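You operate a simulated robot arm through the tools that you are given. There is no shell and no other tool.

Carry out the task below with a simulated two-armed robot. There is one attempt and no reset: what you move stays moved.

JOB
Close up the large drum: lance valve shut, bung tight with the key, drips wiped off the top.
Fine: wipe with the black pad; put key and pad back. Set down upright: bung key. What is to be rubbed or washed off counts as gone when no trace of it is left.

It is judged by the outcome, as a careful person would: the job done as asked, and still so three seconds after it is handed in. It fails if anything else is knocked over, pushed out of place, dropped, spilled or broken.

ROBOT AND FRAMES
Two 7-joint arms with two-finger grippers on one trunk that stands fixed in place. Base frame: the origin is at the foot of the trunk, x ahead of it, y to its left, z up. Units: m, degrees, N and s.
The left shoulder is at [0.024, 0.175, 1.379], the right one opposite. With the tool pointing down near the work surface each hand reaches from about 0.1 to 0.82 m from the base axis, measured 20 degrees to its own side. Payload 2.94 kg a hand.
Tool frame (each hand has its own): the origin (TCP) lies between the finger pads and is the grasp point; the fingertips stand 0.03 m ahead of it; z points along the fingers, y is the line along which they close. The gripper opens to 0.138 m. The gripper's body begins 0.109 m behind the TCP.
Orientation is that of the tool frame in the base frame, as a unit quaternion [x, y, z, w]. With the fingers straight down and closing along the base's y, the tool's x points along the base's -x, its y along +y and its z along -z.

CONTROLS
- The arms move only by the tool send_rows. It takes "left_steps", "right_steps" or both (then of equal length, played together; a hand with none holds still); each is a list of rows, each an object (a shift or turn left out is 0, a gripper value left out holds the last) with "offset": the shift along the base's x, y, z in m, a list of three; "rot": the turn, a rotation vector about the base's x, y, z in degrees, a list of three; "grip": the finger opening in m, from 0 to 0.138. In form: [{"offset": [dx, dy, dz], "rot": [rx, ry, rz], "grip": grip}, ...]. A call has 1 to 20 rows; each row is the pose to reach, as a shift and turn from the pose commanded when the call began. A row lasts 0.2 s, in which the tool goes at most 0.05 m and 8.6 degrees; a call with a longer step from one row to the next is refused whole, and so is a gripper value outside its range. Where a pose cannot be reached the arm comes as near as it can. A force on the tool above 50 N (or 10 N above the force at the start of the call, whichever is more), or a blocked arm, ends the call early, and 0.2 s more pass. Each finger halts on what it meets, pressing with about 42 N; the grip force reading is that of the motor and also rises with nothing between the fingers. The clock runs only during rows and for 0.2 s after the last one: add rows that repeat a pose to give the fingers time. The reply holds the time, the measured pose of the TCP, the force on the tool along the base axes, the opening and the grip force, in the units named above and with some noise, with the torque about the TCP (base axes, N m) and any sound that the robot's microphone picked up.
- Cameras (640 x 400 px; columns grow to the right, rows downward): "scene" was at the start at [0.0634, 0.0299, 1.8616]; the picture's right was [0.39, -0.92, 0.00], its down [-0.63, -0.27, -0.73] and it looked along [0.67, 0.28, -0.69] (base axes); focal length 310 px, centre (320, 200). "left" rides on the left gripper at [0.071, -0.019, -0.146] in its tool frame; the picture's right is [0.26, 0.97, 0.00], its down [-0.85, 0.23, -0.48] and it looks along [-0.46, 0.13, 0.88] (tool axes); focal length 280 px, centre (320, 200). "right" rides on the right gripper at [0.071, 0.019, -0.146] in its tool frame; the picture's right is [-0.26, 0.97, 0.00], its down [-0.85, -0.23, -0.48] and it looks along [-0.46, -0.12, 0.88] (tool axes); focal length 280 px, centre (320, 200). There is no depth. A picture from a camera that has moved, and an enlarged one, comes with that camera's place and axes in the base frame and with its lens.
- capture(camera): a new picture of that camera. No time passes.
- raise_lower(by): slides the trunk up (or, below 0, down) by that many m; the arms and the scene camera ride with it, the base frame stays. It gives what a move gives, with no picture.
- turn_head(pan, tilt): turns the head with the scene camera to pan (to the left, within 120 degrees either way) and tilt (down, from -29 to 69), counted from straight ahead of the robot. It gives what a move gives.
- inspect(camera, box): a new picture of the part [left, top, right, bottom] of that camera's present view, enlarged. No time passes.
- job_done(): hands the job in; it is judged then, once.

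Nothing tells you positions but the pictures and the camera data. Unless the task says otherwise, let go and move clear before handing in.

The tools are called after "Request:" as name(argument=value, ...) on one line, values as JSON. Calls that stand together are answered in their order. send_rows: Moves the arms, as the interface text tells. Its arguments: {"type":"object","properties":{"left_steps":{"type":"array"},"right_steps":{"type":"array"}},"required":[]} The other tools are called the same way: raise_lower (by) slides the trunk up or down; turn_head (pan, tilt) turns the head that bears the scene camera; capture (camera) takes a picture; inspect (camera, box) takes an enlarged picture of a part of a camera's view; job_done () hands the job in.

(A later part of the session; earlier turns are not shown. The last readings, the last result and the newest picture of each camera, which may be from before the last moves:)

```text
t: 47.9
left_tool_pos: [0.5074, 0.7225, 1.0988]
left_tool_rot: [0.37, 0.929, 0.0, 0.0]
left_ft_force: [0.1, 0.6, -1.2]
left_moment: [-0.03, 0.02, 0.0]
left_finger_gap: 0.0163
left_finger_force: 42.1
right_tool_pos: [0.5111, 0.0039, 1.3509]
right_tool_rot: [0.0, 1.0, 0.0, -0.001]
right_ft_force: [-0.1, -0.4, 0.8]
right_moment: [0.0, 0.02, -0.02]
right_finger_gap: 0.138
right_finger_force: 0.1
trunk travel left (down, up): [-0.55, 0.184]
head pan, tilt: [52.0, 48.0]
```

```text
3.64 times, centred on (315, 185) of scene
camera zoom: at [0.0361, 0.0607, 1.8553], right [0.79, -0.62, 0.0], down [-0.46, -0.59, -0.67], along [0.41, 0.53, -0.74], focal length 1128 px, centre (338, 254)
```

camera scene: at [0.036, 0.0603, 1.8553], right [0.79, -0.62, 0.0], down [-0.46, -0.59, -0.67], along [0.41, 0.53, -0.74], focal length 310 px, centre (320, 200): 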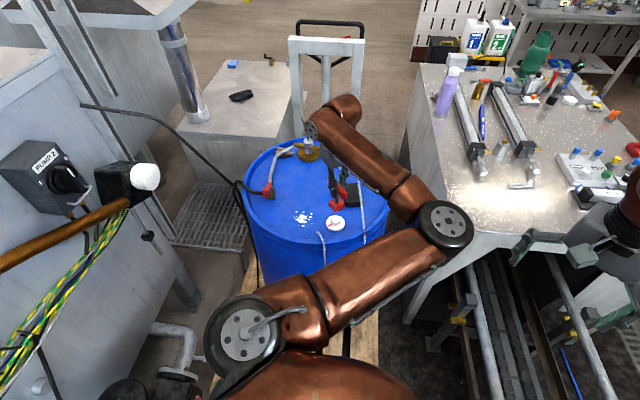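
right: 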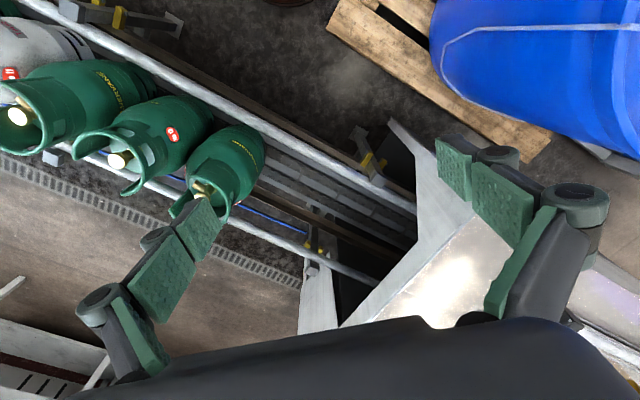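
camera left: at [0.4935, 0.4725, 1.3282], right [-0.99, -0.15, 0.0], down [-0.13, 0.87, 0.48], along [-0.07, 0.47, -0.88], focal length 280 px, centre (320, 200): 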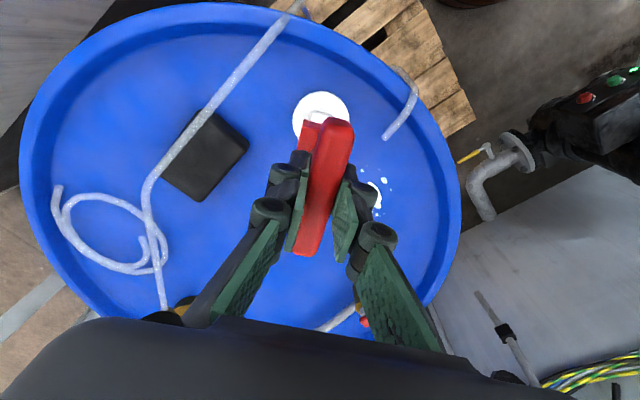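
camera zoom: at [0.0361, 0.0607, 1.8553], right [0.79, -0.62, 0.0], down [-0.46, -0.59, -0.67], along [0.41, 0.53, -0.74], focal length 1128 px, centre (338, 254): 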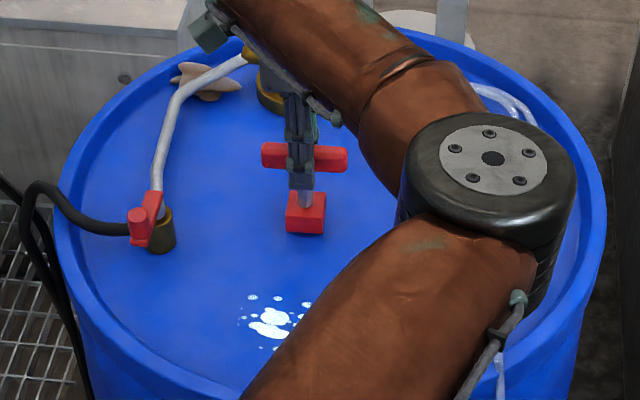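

The key hovers a few millimetres above the drum. Lowering gently until it touches.

Request:
send_rows(left_steps=[{"offset": [0, 0, -0.002]}, {"offset": [0, 0, -0.004]}, {"offset": [0, 0, -0.0055]}, {"offset": [0, 0, -0.0065]}])

```text
t: 48.9
left_tool_pos: [0.5077, 0.7224, 1.0909]
left_tool_rot: [0.37, 0.929, 0.0, 0.0]
left_ft_force: [0.7, -0.1, -2.3]
left_moment: [0.0, 0.02, 0.0]
left_finger_gap: 0.0163
left_finger_force: 41.9
right_tool_pos: [0.5102, 0.0035, 1.3507]
right_tool_rot: [0.0, 1.0, -0.001, -0.001]
right_ft_force: [0.7, 1.0, -0.4]
right_moment: [0.02, 0.01, -0.01]
right_finger_gap: 0.1378
right_finger_force: 0.0
trunk travel left (down, up): [-0.55, 0.184]
head pan, tilt: [52.0, 48.0]
```

Request:
send_rows(left_steps=[{"offset": [0, 0, -0.001]}, {"offset": [0, 0, -0.002]}])

```text
t: 49.5
left_tool_pos: [0.5072, 0.721, 1.0904]
left_tool_rot: [0.371, 0.929, 0.002, 0.001]
left_ft_force: [1.4, 1.8, 7.8]
left_moment: [0.07, -0.04, -0.01]
left_finger_gap: 0.0166
left_finger_force: 41.9
right_tool_pos: [0.5087, 0.0024, 1.351]
right_tool_rot: [0.0, 1.0, 0.0, -0.001]
right_ft_force: [1.0, 0.5, -0.8]
right_moment: [-0.01, 0.03, 0.01]
right_finger_gap: 0.1378
right_finger_force: 0.0
trunk travel left (down, up): [-0.55, 0.184]
head pan, tilt: [52.0, 48.0]
```

The key now stands on the drum. I'll ease the contact, open the fingers and rise clear.

Request:
send_rows(left_steps=[{"offset": [0, 0, 0.0008]}, {"offset": [0, 0, 0.0008], "grip": 0.03}, {"offset": [0, 0, 0.0008], "grip": 0.055}, {"offset": [0, 0, 0.0008], "grip": 0.055}, {"offset": [0, 0, 0.0008], "grip": 0.055}])

Request:
inspect(camera="left", box=[220, 60, 440, 220])

```text
t: 50.7
left_tool_pos: [0.5075, 0.7215, 1.0908]
left_tool_rot: [0.37, 0.929, 0.0, 0.0]
left_ft_force: [-0.4, -0.1, 0.3]
left_moment: [0.0, 0.02, 0.01]
left_finger_gap: 0.0552
left_finger_force: 0.0
right_tool_pos: [0.5101, 0.0031, 1.3508]
right_tool_rot: [0.0, 1.0, 0.0, -0.001]
right_ft_force: [0.0, -0.5, 0.0]
right_moment: [0.0, -0.01, 0.03]
right_finger_gap: 0.1381
right_finger_force: 0.1
trunk travel left (down, up): [-0.55, 0.184]
head pan, tilt: [52.0, 48.0]
```

```text
2.50 times, centred on (330, 140) of left
camera zoom: at [0.4429, 0.7562, 1.2369], right [0.47, 0.88, 0.0], down [0.77, -0.42, 0.48], along [0.42, -0.23, -0.88], focal length 701 px, centre (295, 350)
```

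zoom: 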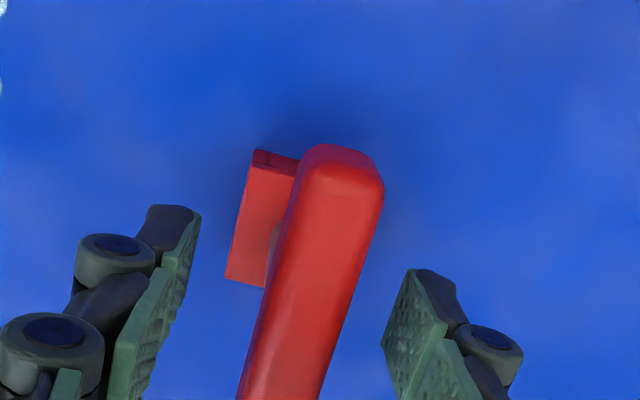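

The key stands free. Rising and moving to look at the black pad near (0.605, 0.60).

Request:
send_rows(left_steps=[{"offset": [0, 0, 0.04]}, {"offset": [0, 0, 0.08]}, {"offset": [0, 0, 0.115], "grip": 0.08}, {"offset": [0.02, -0.03, 0.115], "rot": [0, 0, 7], "grip": 0.1}, {"offset": [0.04, -0.06, 0.115], "rot": [0, 0, 14], "grip": 0.1}, {"offset": [0.06, -0.09, 0.115], "rot": [0, 0, 21], "grip": 0.1}, {"offset": [0.08, -0.11, 0.115], "rot": [0, 0, 28], "grip": 0.1}, {"offset": [0.09, -0.12, 0.115], "rot": [0, 0, 35], "grip": 0.1}, {"offset": [0.09, -0.12, 0.115], "rot": [0, 0, 43], "grip": 0.1}, {"offset": [0.09, -0.12, 0.115], "rot": [0, 0, 43], "grip": 0.1}])

Request:
capture(camera="left")

Request:
inspect(camera="left", box=[230, 70, 430, 210])

Request:
inspect(camera="scene", box=[240, 130, 410, 250])

```text
t: 52.9
left_tool_pos: [0.5968, 0.6011, 1.2067]
left_tool_rot: [0.004, 1.0, 0.0, 0.0]
left_ft_force: [1.2, 0.8, -0.9]
left_moment: [0.01, 0.0, 0.02]
left_finger_gap: 0.0997
left_finger_force: 0.0
right_tool_pos: [0.5107, 0.0014, 1.3507]
right_tool_rot: [0.0, 1.0, -0.001, -0.001]
right_ft_force: [0.2, -0.6, -0.2]
right_moment: [0.0, 0.02, 0.0]
right_finger_gap: 0.138
right_finger_force: 0.0
trunk travel left (down, up): [-0.55, 0.184]
head pan, tilt: [52.0, 48.0]
```

```text
taken
camera left: at [0.5267, 0.5821, 1.3515], right [-0.25, 0.97, 0.0], down [0.85, 0.22, 0.48], along [0.46, 0.12, -0.88], focal length 280 px, centre (320, 200)
```

left: 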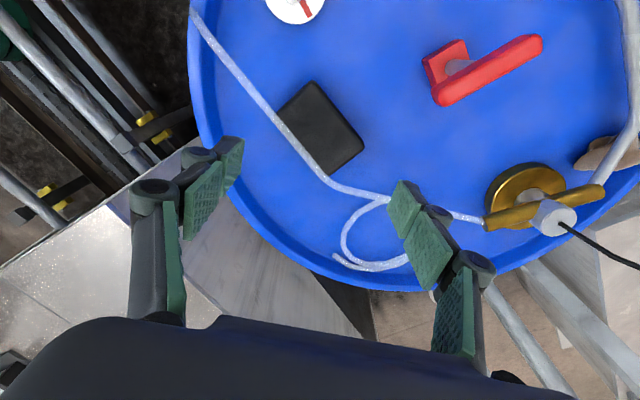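

```text
2.86 times, centred on (330, 140) of left
camera zoom: at [0.5267, 0.5821, 1.3515], right [-0.25, 0.97, 0.0], down [0.85, 0.22, 0.48], along [0.46, 0.12, -0.88], focal length 801 px, centre (291, 371)
```

zoom: 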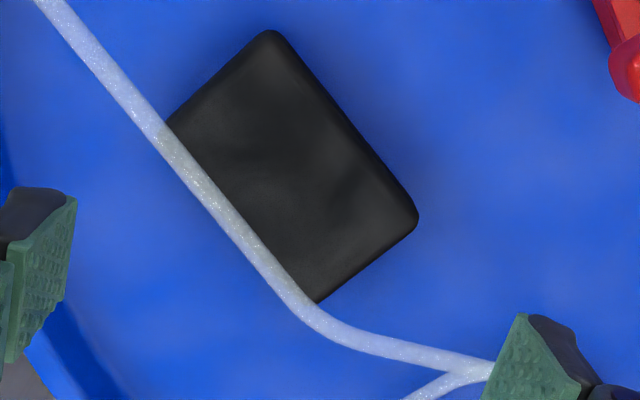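

```text
3.33 times, centred on (325, 190) of scene
camera zoom: at [0.036, 0.0604, 1.8553], right [0.79, -0.62, 0.0], down [-0.46, -0.59, -0.67], along [0.41, 0.53, -0.74], focal length 1034 px, centre (303, 233)
```

zoom: 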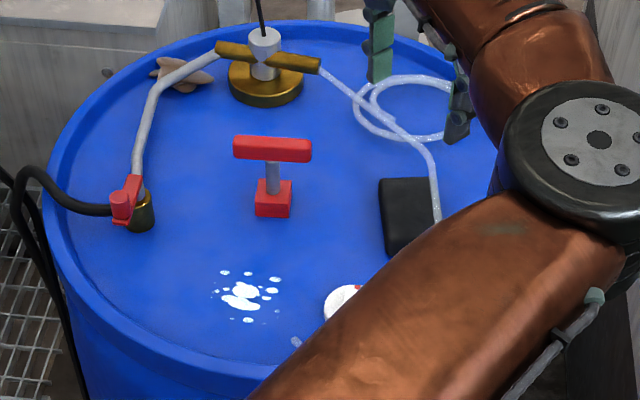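

The pad is ≈95×54 mm, centred ≈(0.6105, 0.606), long axis at ≈54°. A clear tube runs along its long edge, so I'll look closer at whether the tube touches or overlies it.

Request:
inspect(camera="left", box=[260, 70, 370, 190])

Request:
inspect(camera="scene", box=[330, 160, 390, 210])

```text
3.33 times, centred on (315, 130) of left
camera zoom: at [0.5267, 0.5821, 1.3515], right [-0.25, 0.97, 0.0], down [0.85, 0.22, 0.48], along [0.46, 0.12, -0.88], focal length 935 px, centre (337, 433)
```

zoom: 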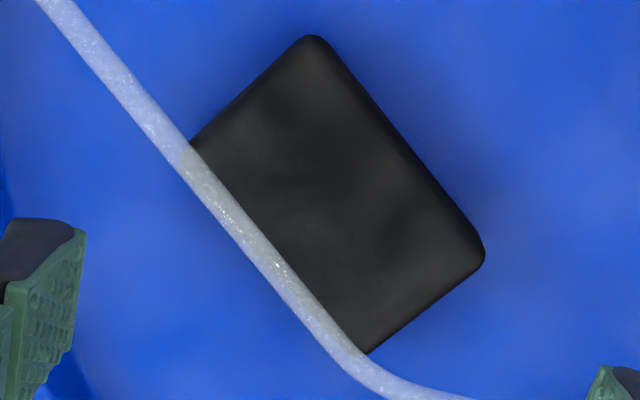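

```text
8.00 times, centred on (360, 185) of scene
camera zoom: at [0.036, 0.0604, 1.8553], right [0.79, -0.62, 0.0], down [-0.46, -0.59, -0.67], along [0.41, 0.53, -0.74], focal length 2483 px, centre (0, 320)
```

zoom: 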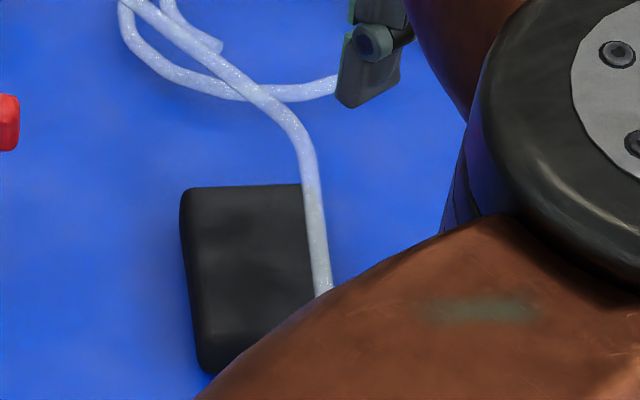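

In both views the clear tube seems to touch or slightly overlie the pad's +x/−y long edge. I'll grip the pad by its short ends (long axis), slide it away from the tube first, then lift. First I align above it.

Request:
send_rows(left_steps=[{"offset": [0.003, 0.001, -0.01], "rot": [0, 0, -8], "grip": 0.125}, {"offset": [0.006, 0.002, -0.02], "rot": [0, 0, -16], "grip": 0.125}, {"offset": [0.009, 0.004, -0.03], "rot": [0, 0, -24], "grip": 0.125}, {"offset": [0.012, 0.005, -0.05], "rot": [0, 0, -31], "grip": 0.125}, {"offset": [0.013, 0.0051, -0.07], "rot": [0, 0, -35.5], "grip": 0.125}, {"offset": [0.013, 0.0051, -0.088], "rot": [0, 0, -35.5], "grip": 0.125}, {"offset": [0.013, 0.0051, -0.088], "rot": [0, 0, -35.5], "grip": 0.125}])

Request:
capture(camera="left")

Request:
inspect(camera="left", box=[220, 60, 420, 220])

```text
t: 54.5
left_tool_pos: [0.61, 0.6075, 1.1174]
left_tool_rot: [0.31, 0.951, 0.001, 0.0]
left_ft_force: [-0.1, 0.5, 0.2]
left_moment: [-0.04, 0.04, 0.03]
left_finger_gap: 0.1248
left_finger_force: 0.0
right_tool_pos: [0.5094, 0.0023, 1.3514]
right_tool_rot: [0.001, 1.0, 0.0, -0.001]
right_ft_force: [-0.3, -0.9, -0.5]
right_moment: [0.01, 0.0, -0.01]
right_finger_gap: 0.1378
right_finger_force: 0.1
trunk travel left (down, up): [-0.55, 0.184]
head pan, tilt: [52.0, 48.0]
```

```text
taken
camera left: at [0.5418, 0.6325, 1.263], right [0.36, 0.93, 0.0], down [0.82, -0.31, 0.48], along [0.45, -0.17, -0.88], focal length 280 px, centre (320, 200)
```

left: 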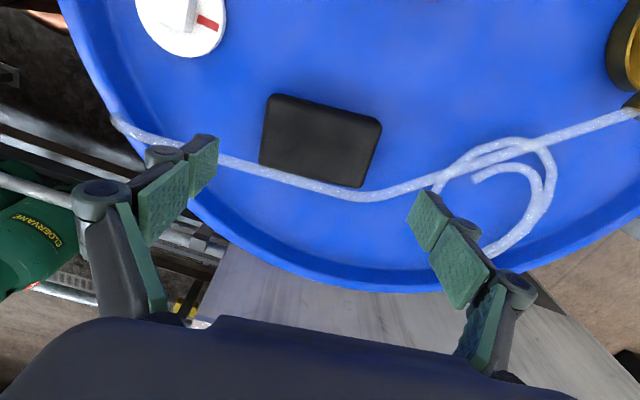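

```text
2.50 times, centred on (320, 140) of left
camera zoom: at [0.5418, 0.6325, 1.263], right [0.36, 0.93, 0.0], down [0.82, -0.31, 0.48], along [0.45, -0.17, -0.88], focal length 701 px, centre (320, 350)
```

zoom: 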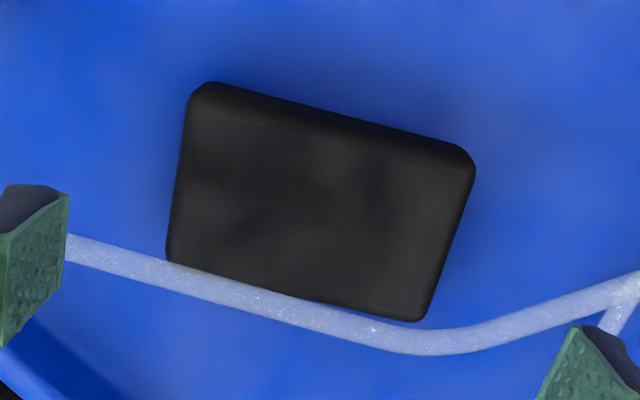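

From this angle the tube clearly lies beside the pad on the drum surface, partly hidden by the pad. Pad centre ≈(0.613, 0.604). I'll descend around its short ends.

Request:
send_rows(left_steps=[{"offset": [0.002, -0.002, -0.03]}, {"offset": [0.0025, -0.003, -0.055]}, {"offset": [0.0025, -0.003, -0.07]}, {"offset": [0.0025, -0.003, -0.078]}, {"offset": [0.0025, -0.003, -0.078]}])

Request:
capture(camera="left")

Request:
inspect(camera="scene", box=[310, 140, 410, 220])

```text
t: 55.7
left_tool_pos: [0.6117, 0.6036, 1.0391]
left_tool_rot: [0.309, 0.951, 0.0, 0.0]
left_ft_force: [-0.6, 0.3, -0.1]
left_moment: [0.03, 0.01, 0.01]
left_finger_gap: 0.1249
left_finger_force: 0.0
right_tool_pos: [0.5105, 0.0024, 1.3509]
right_tool_rot: [0.0, 1.0, 0.0, -0.001]
right_ft_force: [0.6, 0.5, -0.1]
right_moment: [0.02, 0.02, 0.0]
right_finger_gap: 0.1378
right_finger_force: 0.0
trunk travel left (down, up): [-0.55, 0.184]
head pan, tilt: [52.0, 48.0]
```

```text
taken
camera left: at [0.5443, 0.6288, 1.1855], right [0.36, 0.93, 0.0], down [0.82, -0.31, 0.48], along [0.45, -0.17, -0.88], focal length 280 px, centre (320, 200)
```

left: 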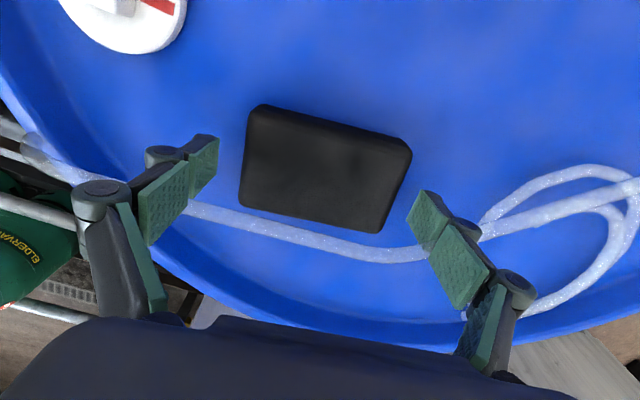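

```text
5.00 times, centred on (360, 180) of scene
camera zoom: at [0.0358, 0.0603, 1.8553], right [0.79, -0.62, 0.0], down [-0.46, -0.59, -0.67], along [0.41, 0.53, -0.74], focal length 1552 px, centre (120, 300)
```

zoom: 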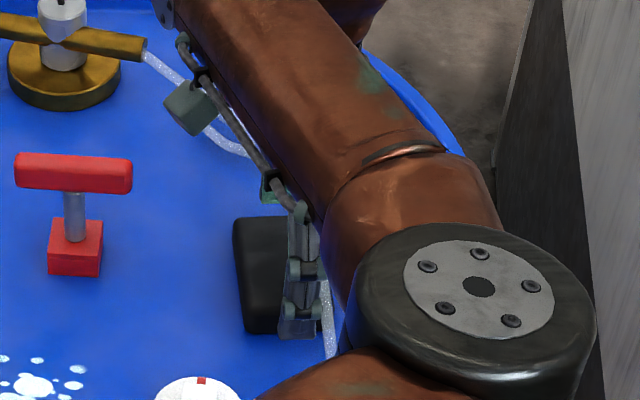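

The fingers straddle the pad's short ends with clearance from the tube. I'll lower 4 mm more and close.

Request:
send_rows(left_steps=[{"offset": [-0.001, 0.001, -0.004], "grip": 0.125}, {"offset": [-0.001, 0.001, -0.004], "grip": 0.11}, {"offset": [-0.001, 0.001, -0.004], "grip": 0.095}, {"offset": [-0.001, 0.001, -0.004], "grip": 0.085}, {"offset": [-0.001, 0.001, -0.004], "grip": 0.085}, {"offset": [-0.001, 0.001, -0.004], "grip": 0.085}])

Request:
capture(camera="left")

```text
t: 57.1
left_tool_pos: [0.613, 0.6042, 1.0371]
left_tool_rot: [0.309, 0.951, 0.001, 0.0]
left_ft_force: [1.2, 0.1, 3.6]
left_moment: [0.01, 0.0, 0.05]
left_finger_gap: 0.0983
left_finger_force: 42.1
right_tool_pos: [0.5103, 0.0023, 1.3514]
right_tool_rot: [0.0, 1.0, 0.0, -0.002]
right_ft_force: [0.1, -0.6, -0.7]
right_moment: [-0.02, -0.02, 0.01]
right_finger_gap: 0.1379
right_finger_force: 0.0
trunk travel left (down, up): [-0.55, 0.184]
head pan, tilt: [52.0, 48.0]
```

```text
taken
camera left: at [0.5434, 0.6298, 1.1821], right [0.36, 0.93, 0.0], down [0.82, -0.31, 0.48], along [0.45, -0.17, -0.88], focal length 280 px, centre (320, 200)
```

left: 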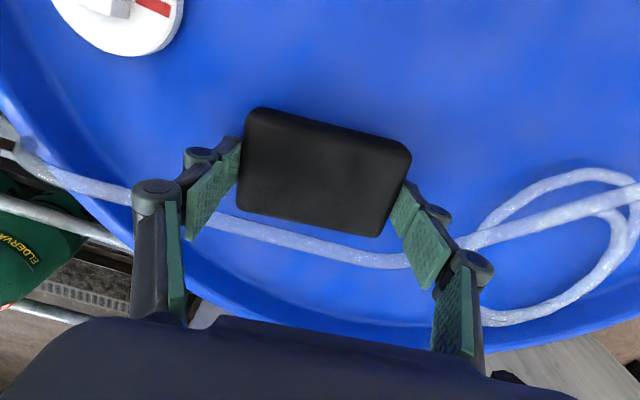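

The pad is gripped (98 mm). I'll lift it, easing slightly away from the tube as it rises.

Request:
send_rows(left_steps=[{"offset": [0, 0, 0.003]}, {"offset": [-0.004, 0.003, 0.008]}, {"offset": [-0.006, 0.005, 0.02]}, {"offset": [-0.006, 0.005, 0.045]}, {"offset": [-0.006, 0.005, 0.07]}, {"offset": [-0.006, 0.005, 0.07]}])

Request:
capture(camera="left")

Request:
inspect(camera="scene", box=[240, 120, 410, 250])

```text
t: 58.5
left_tool_pos: [0.6067, 0.6098, 1.1065]
left_tool_rot: [0.309, 0.951, 0.0, 0.0]
left_ft_force: [0.7, 0.8, -0.5]
left_moment: [-0.01, -0.01, 0.01]
left_finger_gap: 0.0989
left_finger_force: 42.3
right_tool_pos: [0.5111, 0.0045, 1.3514]
right_tool_rot: [0.001, 1.0, 0.0, -0.001]
right_ft_force: [0.3, 0.1, -0.1]
right_moment: [0.0, 0.0, 0.02]
right_finger_gap: 0.1383
right_finger_force: 0.2
trunk travel left (down, up): [-0.55, 0.184]
head pan, tilt: [52.0, 48.0]
```

```text
taken
camera left: at [0.5378, 0.6358, 1.2524], right [0.36, 0.93, 0.0], down [0.82, -0.31, 0.48], along [0.44, -0.17, -0.88], focal length 280 px, centre (320, 200)
```

left: 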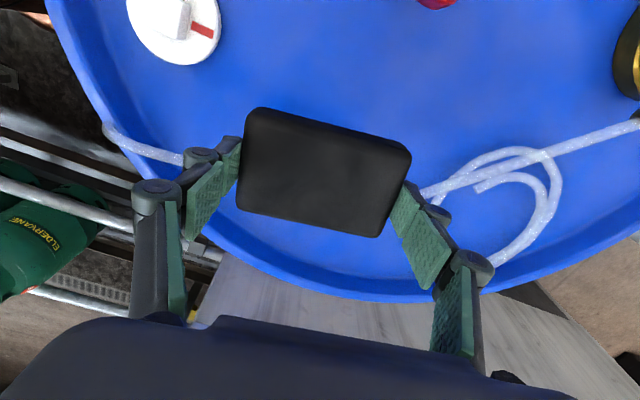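

```text
3.08 times, centred on (325, 185) of scene
camera zoom: at [0.0365, 0.061, 1.8552], right [0.79, -0.62, 0.0], down [-0.46, -0.59, -0.67], along [0.41, 0.53, -0.74], focal length 955 px, centre (305, 246)
```

zoom: 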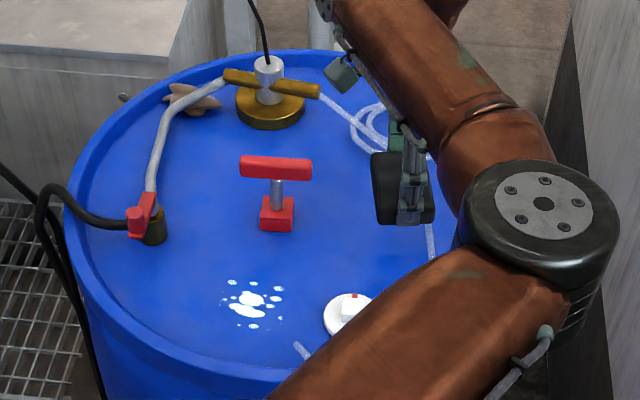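

The pad is held level and the tube stayed put. I carry it above the drips, turning the hand so the pad's long side runs along y.

Request:
send_rows(left_steps=[{"offset": [0, 0, 0.03]}, {"offset": [-0.01, 0.002, 0.052]}, {"offset": [-0.04, 0.005, 0.052], "rot": [0, 0, 6]}, {"offset": [-0.08, 0.01, 0.052], "rot": [0, 0, 13]}, {"offset": [-0.12, 0.015, 0.052], "rot": [0, 0, 20]}, {"offset": [-0.16, 0.02, 0.052], "rot": [0, 0, 27]}, {"offset": [-0.191, 0.025, 0.052], "rot": [0, 0, 33]}, {"offset": [-0.191, 0.0283, 0.03], "rot": [0, 0, 36]}, {"offset": [-0.191, 0.0283, 0.0], "rot": [0, 0, 36]}, {"offset": [-0.191, 0.0283, 0.0], "rot": [0, 0, 36]}])

Request:
capture(camera="left")

Request:
inspect(camera="scene", box=[230, 140, 390, 250])

```text
t: 60.7
left_tool_pos: [0.4151, 0.6376, 1.1064]
left_tool_rot: [0.0, 1.0, 0.001, 0.0]
left_ft_force: [-0.1, -0.6, 0.1]
left_moment: [0.0, 0.01, 0.01]
left_finger_gap: 0.0987
left_finger_force: 42.1
right_tool_pos: [0.5102, 0.0014, 1.3489]
right_tool_rot: [0.0, 1.0, 0.001, -0.001]
right_ft_force: [-0.5, 0.6, -0.3]
right_moment: [0.01, -0.03, -0.02]
right_finger_gap: 0.138
right_finger_force: 0.0
trunk travel left (down, up): [-0.55, 0.184]
head pan, tilt: [52.0, 48.0]
```

```text
taken
camera left: at [0.344, 0.6179, 1.2523], right [-0.26, 0.96, 0.0], down [0.85, 0.23, 0.48], along [0.46, 0.13, -0.88], focal length 280 px, centre (320, 200)
```

left: 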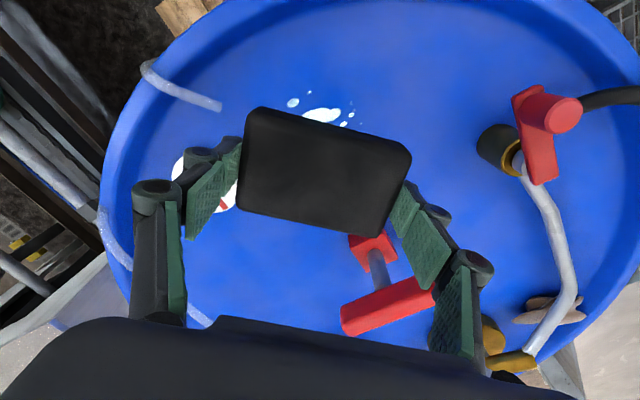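

```text
3.64 times, centred on (310, 195) of scene
camera zoom: at [0.0356, 0.0599, 1.8553], right [0.79, -0.62, 0.0], down [-0.46, -0.59, -0.67], along [0.41, 0.53, -0.74], focal length 1128 px, centre (356, 218)
```

zoom: 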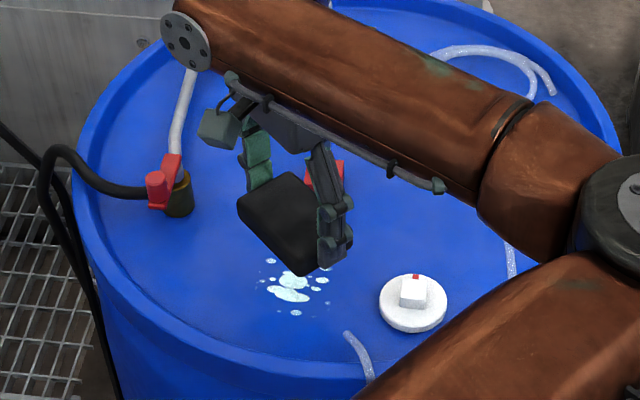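

The drips lie at x≈0.375–0.455, y≈0.59–0.68. I'll set the pad down just short of them (x≈0.36), feeling for contact.

Request:
send_rows(left_steps=[{"offset": [-0.03, -0.002, -0.02]}, {"offset": [-0.055, -0.002, -0.04]}, {"offset": [-0.055, -0.002, -0.055]}, {"offset": [-0.055, -0.002, -0.063]}, {"offset": [-0.055, -0.002, -0.067]}, {"offset": [-0.055, -0.002, -0.069]}])

Request:
inspect(camera="scene", box=[230, 140, 390, 250])

```text
t: 62.1
left_tool_pos: [0.3605, 0.6372, 1.0423]
left_tool_rot: [0.001, 1.0, 0.005, 0.003]
left_ft_force: [8.9, 8.4, 44.3]
left_moment: [-2.23, 0.96, 0.33]
left_finger_gap: 0.1005
left_finger_force: 41.7
right_tool_pos: [0.5102, 0.0003, 1.3514]
right_tool_rot: [0.0, 1.0, 0.0, -0.001]
right_ft_force: [0.0, -0.1, 0.5]
right_moment: [-0.01, 0.0, -0.02]
right_finger_gap: 0.1381
right_finger_force: 0.0
trunk travel left (down, up): [-0.55, 0.184]
head pan, tilt: [52.0, 48.0]
```

```text
3.64 times, centred on (310, 195) of scene
camera zoom: at [0.0347, 0.0571, 1.8558], right [0.79, -0.62, 0.0], down [-0.46, -0.58, -0.67], along [0.41, 0.53, -0.74], focal length 1128 px, centre (356, 218)
```

zoom: 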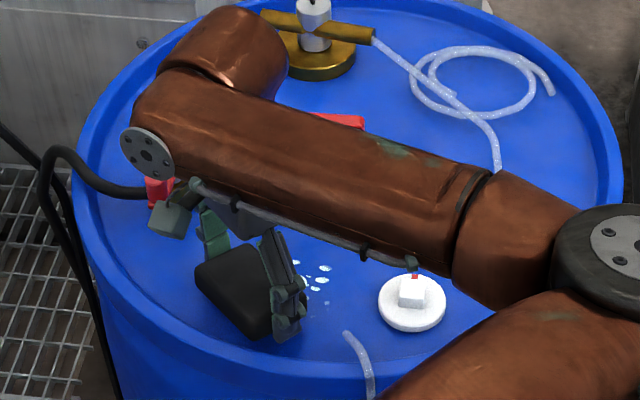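

The pad's outer corner rode onto the drum's rim fillet (force at the −x/−y corner). I lift off, shift inward, and check the pad's hold.

Request:
send_rows(left_steps=[{"offset": [0, 0, 0.01]}, {"offset": [0.01, 0.0, 0.03]}, {"offset": [0.04, 0.0, 0.04]}, {"offset": [0.04, 0.0, 0.04]}])

Request:
capture(camera="left")

Request:
inspect(camera="scene", box=[240, 160, 360, 250])

```text
t: 63.1
left_tool_pos: [0.3983, 0.6365, 1.0764]
left_tool_rot: [0.0, 1.0, 0.001, 0.0]
left_ft_force: [-0.2, 1.2, 0.4]
left_moment: [0.02, -0.03, 0.01]
left_finger_gap: 0.1002
left_finger_force: 42.0
right_tool_pos: [0.509, 0.0032, 1.3504]
right_tool_rot: [0.0, 1.0, 0.0, 0.001]
right_ft_force: [0.7, -0.3, -0.2]
right_moment: [0.02, -0.08, -0.01]
right_finger_gap: 0.1382
right_finger_force: 0.1
trunk travel left (down, up): [-0.55, 0.184]
head pan, tilt: [52.0, 48.0]
```

```text
taken
camera left: at [0.3284, 0.6175, 1.2225], right [-0.26, 0.96, 0.0], down [0.85, 0.23, 0.48], along [0.46, 0.12, -0.88], focal length 280 px, centre (320, 200)
```

left: 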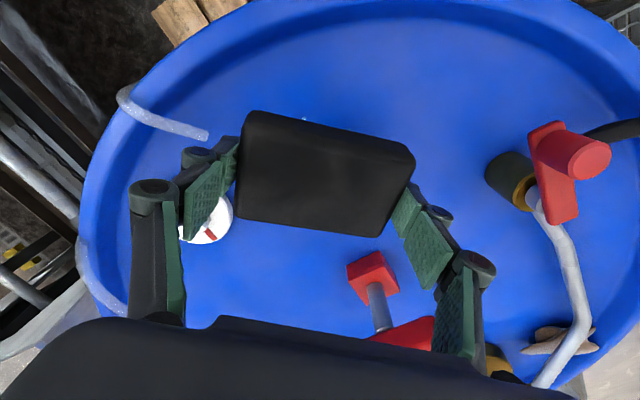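

```text
4.44 times, centred on (300, 205) of scene
camera zoom: at [0.0347, 0.0612, 1.8552], right [0.79, -0.61, 0.0], down [-0.46, -0.59, -0.67], along [0.41, 0.53, -0.74], focal length 1379 px, centre (409, 178)
```

zoom: 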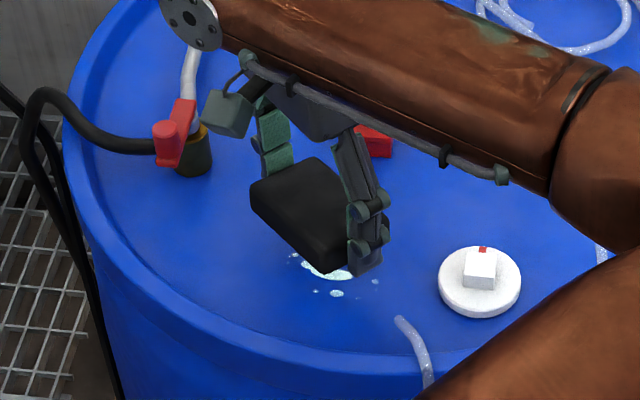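

The pad is still firmly held. I'll descend right over the drips at x≈0.40, slowly until light contact.

Request:
send_rows(left_steps=[{"offset": [0, 0, -0.02]}, {"offset": [0, 0, -0.03]}, {"offset": [0, 0, -0.034]}, {"offset": [0, 0, -0.037]}])

```text
t: 64.1
left_tool_pos: [0.4006, 0.6367, 1.0394]
left_tool_rot: [0.001, 1.0, 0.0, 0.0]
left_ft_force: [0.0, -0.4, -0.6]
left_moment: [0.01, -0.02, 0.02]
left_finger_gap: 0.1002
left_finger_force: 42.3
right_tool_pos: [0.5109, 0.003, 1.3498]
right_tool_rot: [0.001, 1.0, 0.0, -0.001]
right_ft_force: [0.1, 0.3, 0.5]
right_moment: [0.0, -0.01, -0.01]
right_finger_gap: 0.138
right_finger_force: 0.0
trunk travel left (down, up): [-0.55, 0.184]
head pan, tilt: [52.0, 48.0]
```

Request:
send_rows(left_steps=[{"offset": [0, 0, -0.0015]}, {"offset": [0, 0, -0.003]}, {"offset": [0, 0, -0.0045]}])

```text
t: 64.9
left_tool_pos: [0.3998, 0.6356, 1.0373]
left_tool_rot: [0.0, 1.0, 0.001, 0.001]
left_ft_force: [-0.6, 0.5, 7.9]
left_moment: [0.42, -0.2, 0.06]
left_finger_gap: 0.0999
left_finger_force: 42.4
right_tool_pos: [0.5105, 0.002, 1.3516]
right_tool_rot: [0.0, 1.0, 0.0, 0.0]
right_ft_force: [0.2, -0.1, 0.2]
right_moment: [-0.02, -0.01, -0.03]
right_finger_gap: 0.1382
right_finger_force: 0.1
trunk travel left (down, up): [-0.55, 0.184]
head pan, tilt: [52.0, 48.0]
```

Contact is made (8 N). I'll press slightly more and wipe back and forth across the drips, staying clear of the rim and bung.

Request:
send_rows(left_steps=[{"offset": [0, 0, -0.002]}, {"offset": [0.012, 0, -0.002]}, {"offset": [0.025, 0, -0.002]}, {"offset": [0.038, 0, -0.002]}, {"offset": [0.045, 0.005, -0.002]}, {"offset": [0.03, 0.005, -0.002]}, {"offset": [0.015, 0.005, -0.002]}, {"offset": [0.0, 0.005, -0.002]}, {"offset": [-0.006, 0.0, -0.002]}, {"offset": [0.01, -0.006, -0.002]}, {"offset": [0.025, -0.01, -0.002]}, {"offset": [0.038, -0.01, -0.002]}, {"offset": [0.025, -0.01, -0.002]}, {"offset": [0.01, -0.008, -0.002]}, {"offset": [-0.003, 0.0, -0.002]}])

Request:
inspect(camera="scene", box=[240, 160, 360, 250])

```text
t: 68.1
left_tool_pos: [0.3963, 0.6339, 1.0337]
left_tool_rot: [0.0, 1.0, 0.001, 0.0]
left_ft_force: [2.5, 1.3, 7.1]
left_moment: [0.35, -0.3, -0.14]
left_finger_gap: 0.0996
left_finger_force: 42.0
right_tool_pos: [0.5098, 0.0013, 1.35]
right_tool_rot: [0.0, 1.0, 0.0, -0.002]
right_ft_force: [-0.6, 0.3, 0.0]
right_moment: [0.02, -0.04, 0.02]
right_finger_gap: 0.138
right_finger_force: 0.1
trunk travel left (down, up): [-0.55, 0.184]
head pan, tilt: [52.0, 48.0]
```

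```text
4.44 times, centred on (300, 205) of scene
camera zoom: at [0.0356, 0.0593, 1.8553], right [0.79, -0.62, 0.0], down [-0.46, -0.59, -0.67], along [0.41, 0.53, -0.74], focal length 1379 px, centre (409, 178)
```

zoom: 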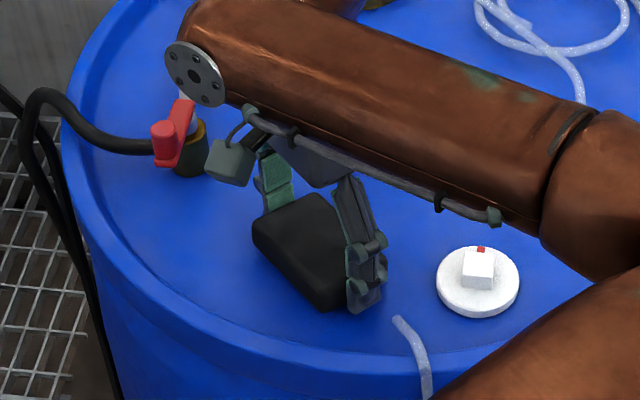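

Wiping force stayed around 7 N. I'll lift the pad away to inspect the result.

Request:
send_rows(left_steps=[{"offset": [0.0, 0, 0.02]}, {"offset": [0.01, 0.0, 0.06]}, {"offset": [0.04, 0.01, 0.09]}, {"offset": [0.07, 0.02, 0.1]}, {"offset": [0.09, 0.02, 0.1]}, {"offset": [0.09, 0.02, 0.1]}])

Request:
capture(camera="left")

Request:
inspect(camera="scene", box=[250, 170, 370, 250])

Request:
inspect(camera="left", box=[220, 0, 440, 140])

```text
t: 69.5
left_tool_pos: [0.4866, 0.6549, 1.1338]
left_tool_rot: [0.0, 1.0, 0.0, 0.0]
left_ft_force: [0.0, -0.2, -0.8]
left_moment: [-0.01, 0.0, 0.01]
left_finger_gap: 0.0993
left_finger_force: 42.5
right_tool_pos: [0.5094, 0.0039, 1.3509]
right_tool_rot: [0.001, 1.0, 0.0, -0.001]
right_ft_force: [0.3, -0.6, -0.7]
right_moment: [-0.02, -0.01, -0.04]
right_finger_gap: 0.1381
right_finger_force: 0.1
trunk travel left (down, up): [-0.55, 0.184]
head pan, tilt: [52.0, 48.0]
```

```text
taken
camera left: at [0.4162, 0.6358, 1.2791], right [-0.26, 0.97, 0.0], down [0.85, 0.23, 0.48], along [0.46, 0.12, -0.88], focal length 280 px, centre (320, 200)
```

left: 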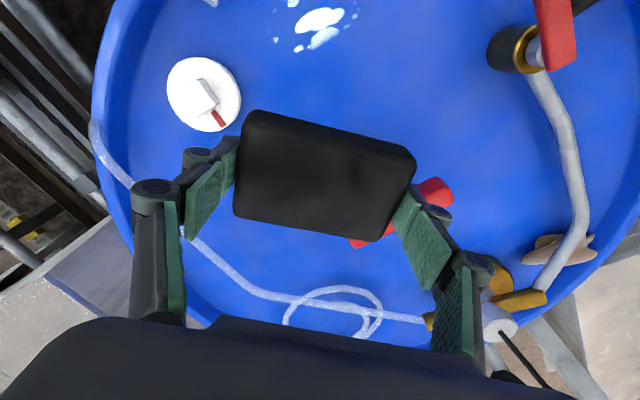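

```text
5.00 times, centred on (310, 210) of scene
camera zoom: at [0.0355, 0.0608, 1.8553], right [0.79, -0.62, 0.0], down [-0.46, -0.59, -0.67], along [0.41, 0.53, -0.74], focal length 1552 px, centre (370, 150)
```

zoom: 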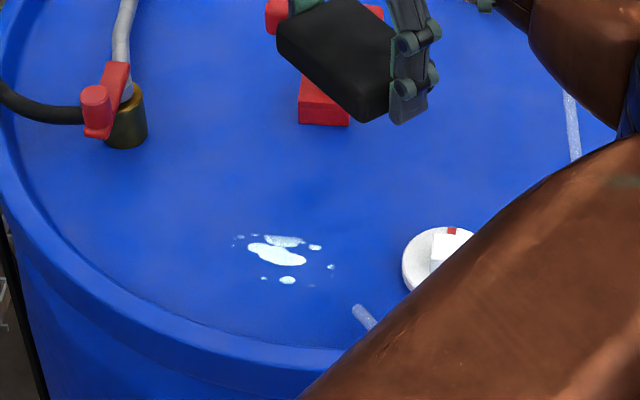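

```text
2.86 times, centred on (330, 70) of left
camera zoom: at [0.4162, 0.6358, 1.2791], right [-0.26, 0.97, 0.0], down [0.85, 0.23, 0.48], along [0.46, 0.12, -0.88], focal length 801 px, centre (291, 571)
```

zoom: 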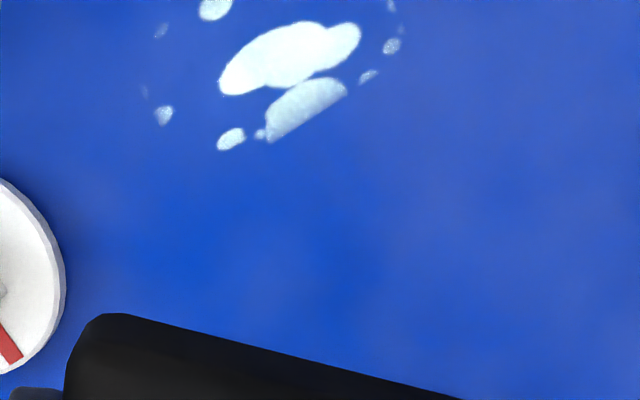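

Half of the drips (the +x part) are gone, but the pad sits tilted in the grip so its −x side isn't rubbing. I'll set the pad flat on the drips, release, and re-grip it level.

Request:
send_rows(left_steps=[{"offset": [-0.03, -0.005, 0.0]}, {"offset": [-0.06, -0.01, -0.03]}, {"offset": [-0.08, -0.016, -0.06]}, {"offset": [-0.082, -0.017, -0.085]}, {"offset": [-0.082, -0.017, -0.094]}, {"offset": [-0.082, -0.017, -0.098]}, {"offset": [-0.082, -0.017, -0.1]}])

```text
t: 71.1
left_tool_pos: [0.4047, 0.6386, 1.0335]
left_tool_rot: [0.0, 1.0, 0.0, 0.0]
left_ft_force: [-0.8, 0.1, 1.5]
left_moment: [0.06, -0.03, 0.02]
left_finger_gap: 0.0994
left_finger_force: 41.8
right_tool_pos: [0.51, 0.0032, 1.3509]
right_tool_rot: [0.0, 1.0, 0.001, 0.0]
right_ft_force: [0.2, 0.1, 0.6]
right_moment: [-0.03, 0.03, -0.02]
right_finger_gap: 0.138
right_finger_force: 0.1
trunk travel left (down, up): [-0.55, 0.184]
head pan, tilt: [52.0, 48.0]
```

Light contact. Opening to let the pad settle flat, rising 3 mm, and gripping again.

Request:
send_rows(left_steps=[{"offset": [0, 0, 0], "grip": 0.105}, {"offset": [0, 0, 0], "grip": 0.115}, {"offset": [0, 0, 0.003], "grip": 0.115}, {"offset": [0, 0, 0.003], "grip": 0.115}])

Request:
capture(camera="left")

Request:
inspect(camera="scene", box=[250, 170, 370, 250])

```text
t: 72.1
left_tool_pos: [0.4043, 0.6383, 1.0364]
left_tool_rot: [0.0, 1.0, 0.0, 0.0]
left_ft_force: [-0.5, 1.0, 0.0]
left_moment: [-0.02, -0.01, -0.02]
left_finger_gap: 0.1152
left_finger_force: 0.0
right_tool_pos: [0.5097, 0.0033, 1.3506]
right_tool_rot: [0.0, 1.0, 0.0, -0.001]
right_ft_force: [0.3, -0.7, 1.0]
right_moment: [0.0, 0.0, -0.01]
right_finger_gap: 0.138
right_finger_force: 0.1
trunk travel left (down, up): [-0.55, 0.184]
head pan, tilt: [52.0, 48.0]
```

```text
taken
camera left: at [0.3344, 0.6189, 1.1827], right [-0.26, 0.97, 0.0], down [0.85, 0.23, 0.48], along [0.46, 0.12, -0.88], focal length 280 px, centre (320, 200)
```

left: 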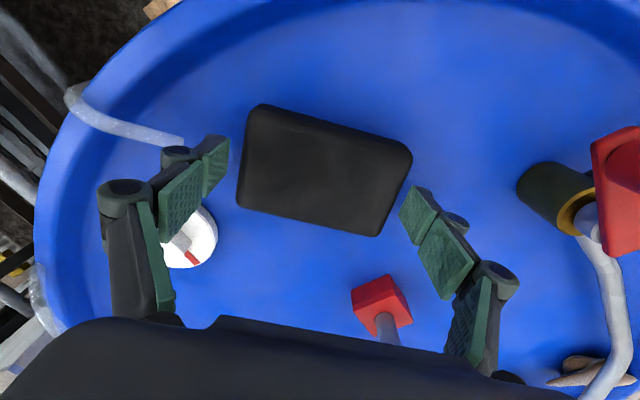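

```text
5.00 times, centred on (310, 210) of scene
camera zoom: at [0.0359, 0.0604, 1.8553], right [0.79, -0.62, 0.0], down [-0.46, -0.59, -0.67], along [0.41, 0.53, -0.74], focal length 1552 px, centre (370, 150)
```

zoom: 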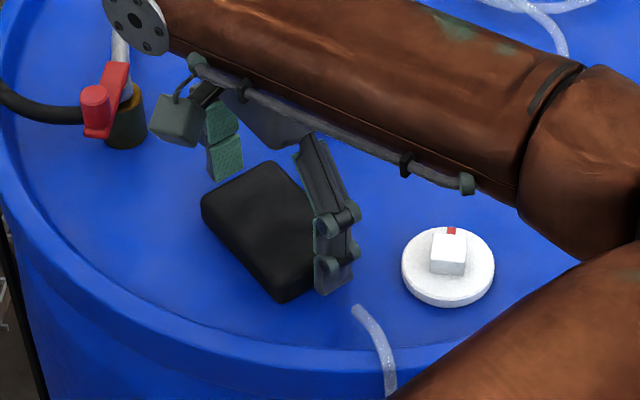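

The pad lies flat over the drips. Gripping again and wiping with light downward pressure.

Request:
send_rows(left_steps=[{"offset": [0, 0, 0], "grip": 0.1}, {"offset": [0, 0, 0], "grip": 0.085}, {"offset": [0, 0, 0], "grip": 0.085}, {"offset": [0, 0, 0], "grip": 0.085}, {"offset": [0, 0, -0.002], "grip": 0.085}, {"offset": [0, 0, -0.0035], "grip": 0.085}])

```text
t: 73.5
left_tool_pos: [0.4052, 0.638, 1.037]
left_tool_rot: [0.0, 1.0, 0.003, 0.003]
left_ft_force: [0.6, 1.8, 26.1]
left_moment: [-0.97, 0.36, 0.0]
left_finger_gap: 0.0985
left_finger_force: 42.1
right_tool_pos: [0.5093, 0.0009, 1.352]
right_tool_rot: [0.0, 1.0, 0.001, 0.0]
right_ft_force: [-0.4, -0.9, -0.6]
right_moment: [0.04, 0.0, 0.01]
right_finger_gap: 0.138
right_finger_force: 0.0
trunk travel left (down, up): [-0.55, 0.184]
head pan, tilt: [52.0, 48.0]
```

Good pressing contact (26 N, a bit firm). I'll relax slightly and scrub in overlapping strokes.

Request:
send_rows(left_steps=[{"offset": [0, 0, 0.001]}, {"offset": [-0.012, 0, 0.001]}, {"offset": [-0.004, 0.004, 0.001]}, {"offset": [0.008, 0.008, 0.001]}, {"offset": [0.02, 0.01, 0.001]}, {"offset": [0.032, 0.008, 0.001]}, {"offset": [0.038, 0.0, 0.001]}, {"offset": [0.026, -0.008, 0.001]}, {"offset": [0.014, -0.01, 0.001]}, {"offset": [0.002, -0.006, 0.001]}, {"offset": [-0.01, 0.0, 0.001]}, {"offset": [-0.013, 0.006, 0.001]}, {"offset": [-0.002, 0.01, 0.001]}, {"offset": [0.01, 0.012, 0.001]}, {"offset": [0.022, 0.008, 0.001]}, {"offset": [0.03, 0.0, 0.001]}, {"offset": [0.018, -0.008, 0.001]}, {"offset": [0.006, -0.008, 0.001]}, {"offset": [-0.006, -0.002, 0.001]}, {"offset": [-0.01, 0.002, 0.001]}])

```text
t: 77.7
left_tool_pos: [0.3958, 0.6373, 1.0371]
left_tool_rot: [0.001, 1.0, 0.001, 0.001]
left_ft_force: [8.6, -8.5, 26.1]
left_moment: [0.08, -0.33, -0.17]
left_finger_gap: 0.0986
left_finger_force: 42.1
right_tool_pos: [0.5103, -0.0, 1.3513]
right_tool_rot: [0.0, 1.0, 0.002, 0.0]
right_ft_force: [0.3, 0.1, -0.3]
right_moment: [-0.01, 0.0, -0.01]
right_finger_gap: 0.1378
right_finger_force: 0.1
trunk travel left (down, up): [-0.55, 0.184]
head pan, tilt: [52.0, 48.0]
```

Scrub done with even contact. Lifting aside to inspect.

Request:
send_rows(left_steps=[{"offset": [0.0, 0, 0.02]}, {"offset": [0.01, 0.0, 0.06]}, {"offset": [0.04, 0.01, 0.09]}, {"offset": [0.07, 0.015, 0.1]}, {"offset": [0.1, 0.015, 0.1]}, {"offset": [0.1, 0.015, 0.1]}])

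Request:
inspect(camera="scene", box=[250, 170, 370, 250])

Request:
inspect(camera="left", box=[220, 0, 440, 140])

Request:
capture(camera="left")

```text
t: 79.1
left_tool_pos: [0.494, 0.6557, 1.1333]
left_tool_rot: [0.0, 1.0, 0.0, 0.0]
left_ft_force: [0.1, -0.7, -0.2]
left_moment: [-0.03, 0.01, -0.02]
left_finger_gap: 0.0987
left_finger_force: 41.8
right_tool_pos: [0.5095, 0.0044, 1.3507]
right_tool_rot: [0.0, 1.0, 0.0, -0.001]
right_ft_force: [0.5, 1.1, -0.6]
right_moment: [-0.01, -0.03, -0.03]
right_finger_gap: 0.1381
right_finger_force: 0.0
trunk travel left (down, up): [-0.55, 0.184]
head pan, tilt: [52.0, 48.0]
```

```text
5.00 times, centred on (310, 210) of scene
camera zoom: at [0.0354, 0.0617, 1.8552], right [0.79, -0.62, 0.0], down [-0.46, -0.59, -0.67], along [0.41, 0.53, -0.74], focal length 1552 px, centre (370, 150)
```

zoom: 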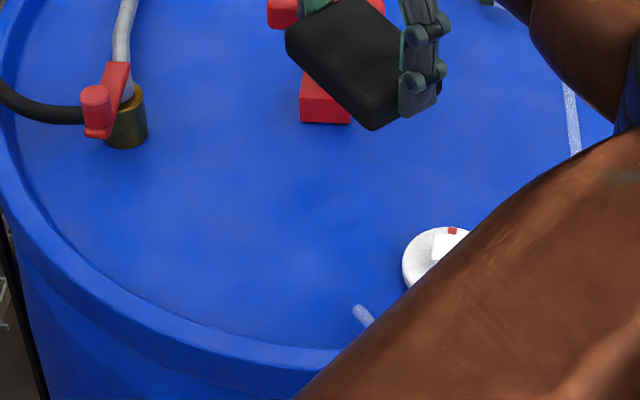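

```text
2.86 times, centred on (330, 70) of left
camera zoom: at [0.4239, 0.6363, 1.2797], right [-0.26, 0.96, 0.0], down [0.85, 0.23, 0.48], along [0.46, 0.12, -0.88], focal length 801 px, centre (291, 571)
```

zoom: 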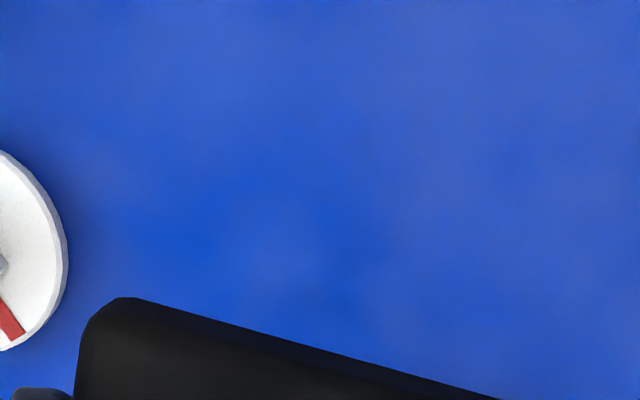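

```text
taken
camera left: at [0.4239, 0.6363, 1.2797], right [-0.26, 0.96, 0.0], down [0.85, 0.23, 0.48], along [0.46, 0.12, -0.88], focal length 280 px, centre (320, 200)
```

left: 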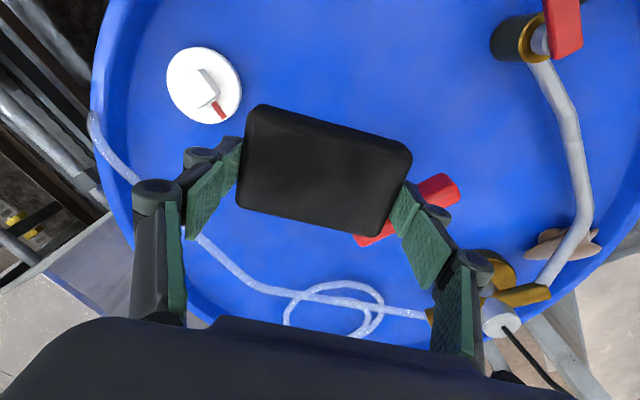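

The drips look gone. I'll check closely for faint traces with a tighter zoom and a better vantage.

Request:
inspect(camera="scene", box=[285, 195, 335, 235])

Request:
send_rows(left_steps=[{"offset": [-0.03, 0.0, 0.03]}, {"offset": [-0.05, 0.0, 0.07]}, {"offset": [-0.06, 0.0, 0.11]}, {"offset": [-0.07, 0.0, 0.14]}, {"offset": [-0.07, 0.0, 0.14]}])

Request:
capture(camera="left")

Request:
inspect(camera="left", box=[230, 20, 410, 120])

```text
10.00 times, centred on (310, 215) of scene
camera zoom: at [0.0354, 0.0617, 1.8552], right [0.79, -0.62, 0.0], down [-0.46, -0.59, -0.67], along [0.41, 0.53, -0.74], focal length 3103 px, centre (420, 50)
```

zoom: 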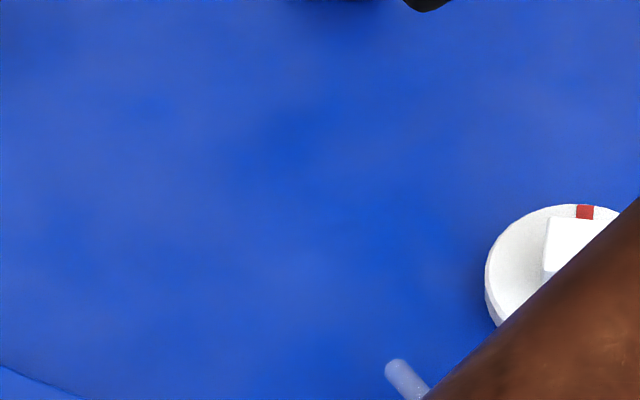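

```text
t: 80.3
left_tool_pos: [0.4247, 0.6567, 1.2752]
left_tool_rot: [0.0, 1.0, 0.0, 0.0]
left_ft_force: [0.3, 0.3, 0.5]
left_moment: [-0.03, 0.04, 0.01]
left_finger_gap: 0.0985
left_finger_force: 42.1
right_tool_pos: [0.5116, 0.0037, 1.3496]
right_tool_rot: [0.0, 1.0, 0.0, -0.001]
right_ft_force: [0.0, 0.0, 1.0]
right_moment: [-0.02, 0.07, 0.01]
right_finger_gap: 0.138
right_finger_force: 0.1
trunk travel left (down, up): [-0.55, 0.184]
head pan, tilt: [52.0, 48.0]
```

```text
taken
camera left: at [0.3544, 0.6362, 1.4213], right [-0.26, 0.97, 0.0], down [0.85, 0.23, 0.48], along [0.46, 0.12, -0.88], focal length 280 px, centre (320, 200)
```

left: 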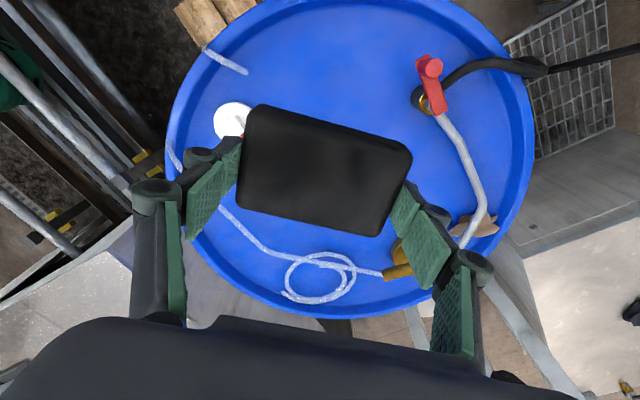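

```text
3.56 times, centred on (320, 70) of left
camera zoom: at [0.3544, 0.6362, 1.4213], right [-0.26, 0.97, 0.0], down [0.85, 0.23, 0.48], along [0.46, 0.12, -0.88], focal length 997 px, centre (320, 662)
```

zoom: 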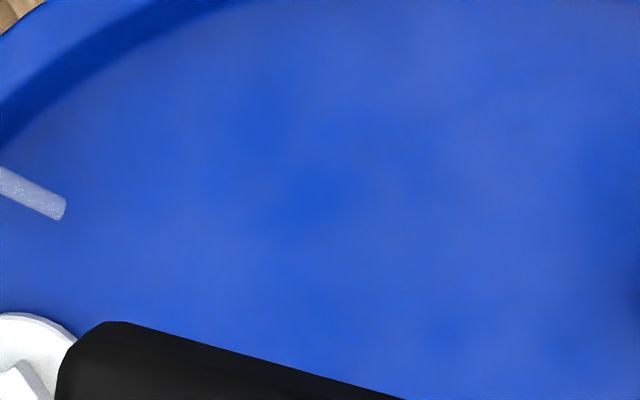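

No traces are visible. For certainty I'll give the same area one more light scrub with the level pad before putting it back.

Request:
send_rows(left_steps=[{"offset": [-0.01, -0.01, -0.045]}, {"offset": [-0.02, -0.017, -0.09]}, {"offset": [-0.02, -0.017, -0.135]}, {"offset": [-0.02, -0.017, -0.18]}, {"offset": [-0.02, -0.017, -0.215]}, {"offset": [-0.02, -0.017, -0.232]}, {"offset": [-0.02, -0.017, -0.238]}, {"offset": [-0.02, -0.017, -0.24]}])

```text
t: 82.1
left_tool_pos: [0.4046, 0.6397, 1.0364]
left_tool_rot: [0.001, 1.0, 0.002, 0.002]
left_ft_force: [0.8, 2.6, 14.4]
left_moment: [-0.35, 0.04, -0.01]
left_finger_gap: 0.0985
left_finger_force: 42.1
right_tool_pos: [0.5107, 0.0014, 1.351]
right_tool_rot: [0.0, 1.0, 0.002, 0.0]
right_ft_force: [-0.3, -0.3, -0.3]
right_moment: [-0.01, 0.0, -0.01]
right_finger_gap: 0.1382
right_finger_force: 0.0
trunk travel left (down, up): [-0.55, 0.184]
head pan, tilt: [52.0, 48.0]
```

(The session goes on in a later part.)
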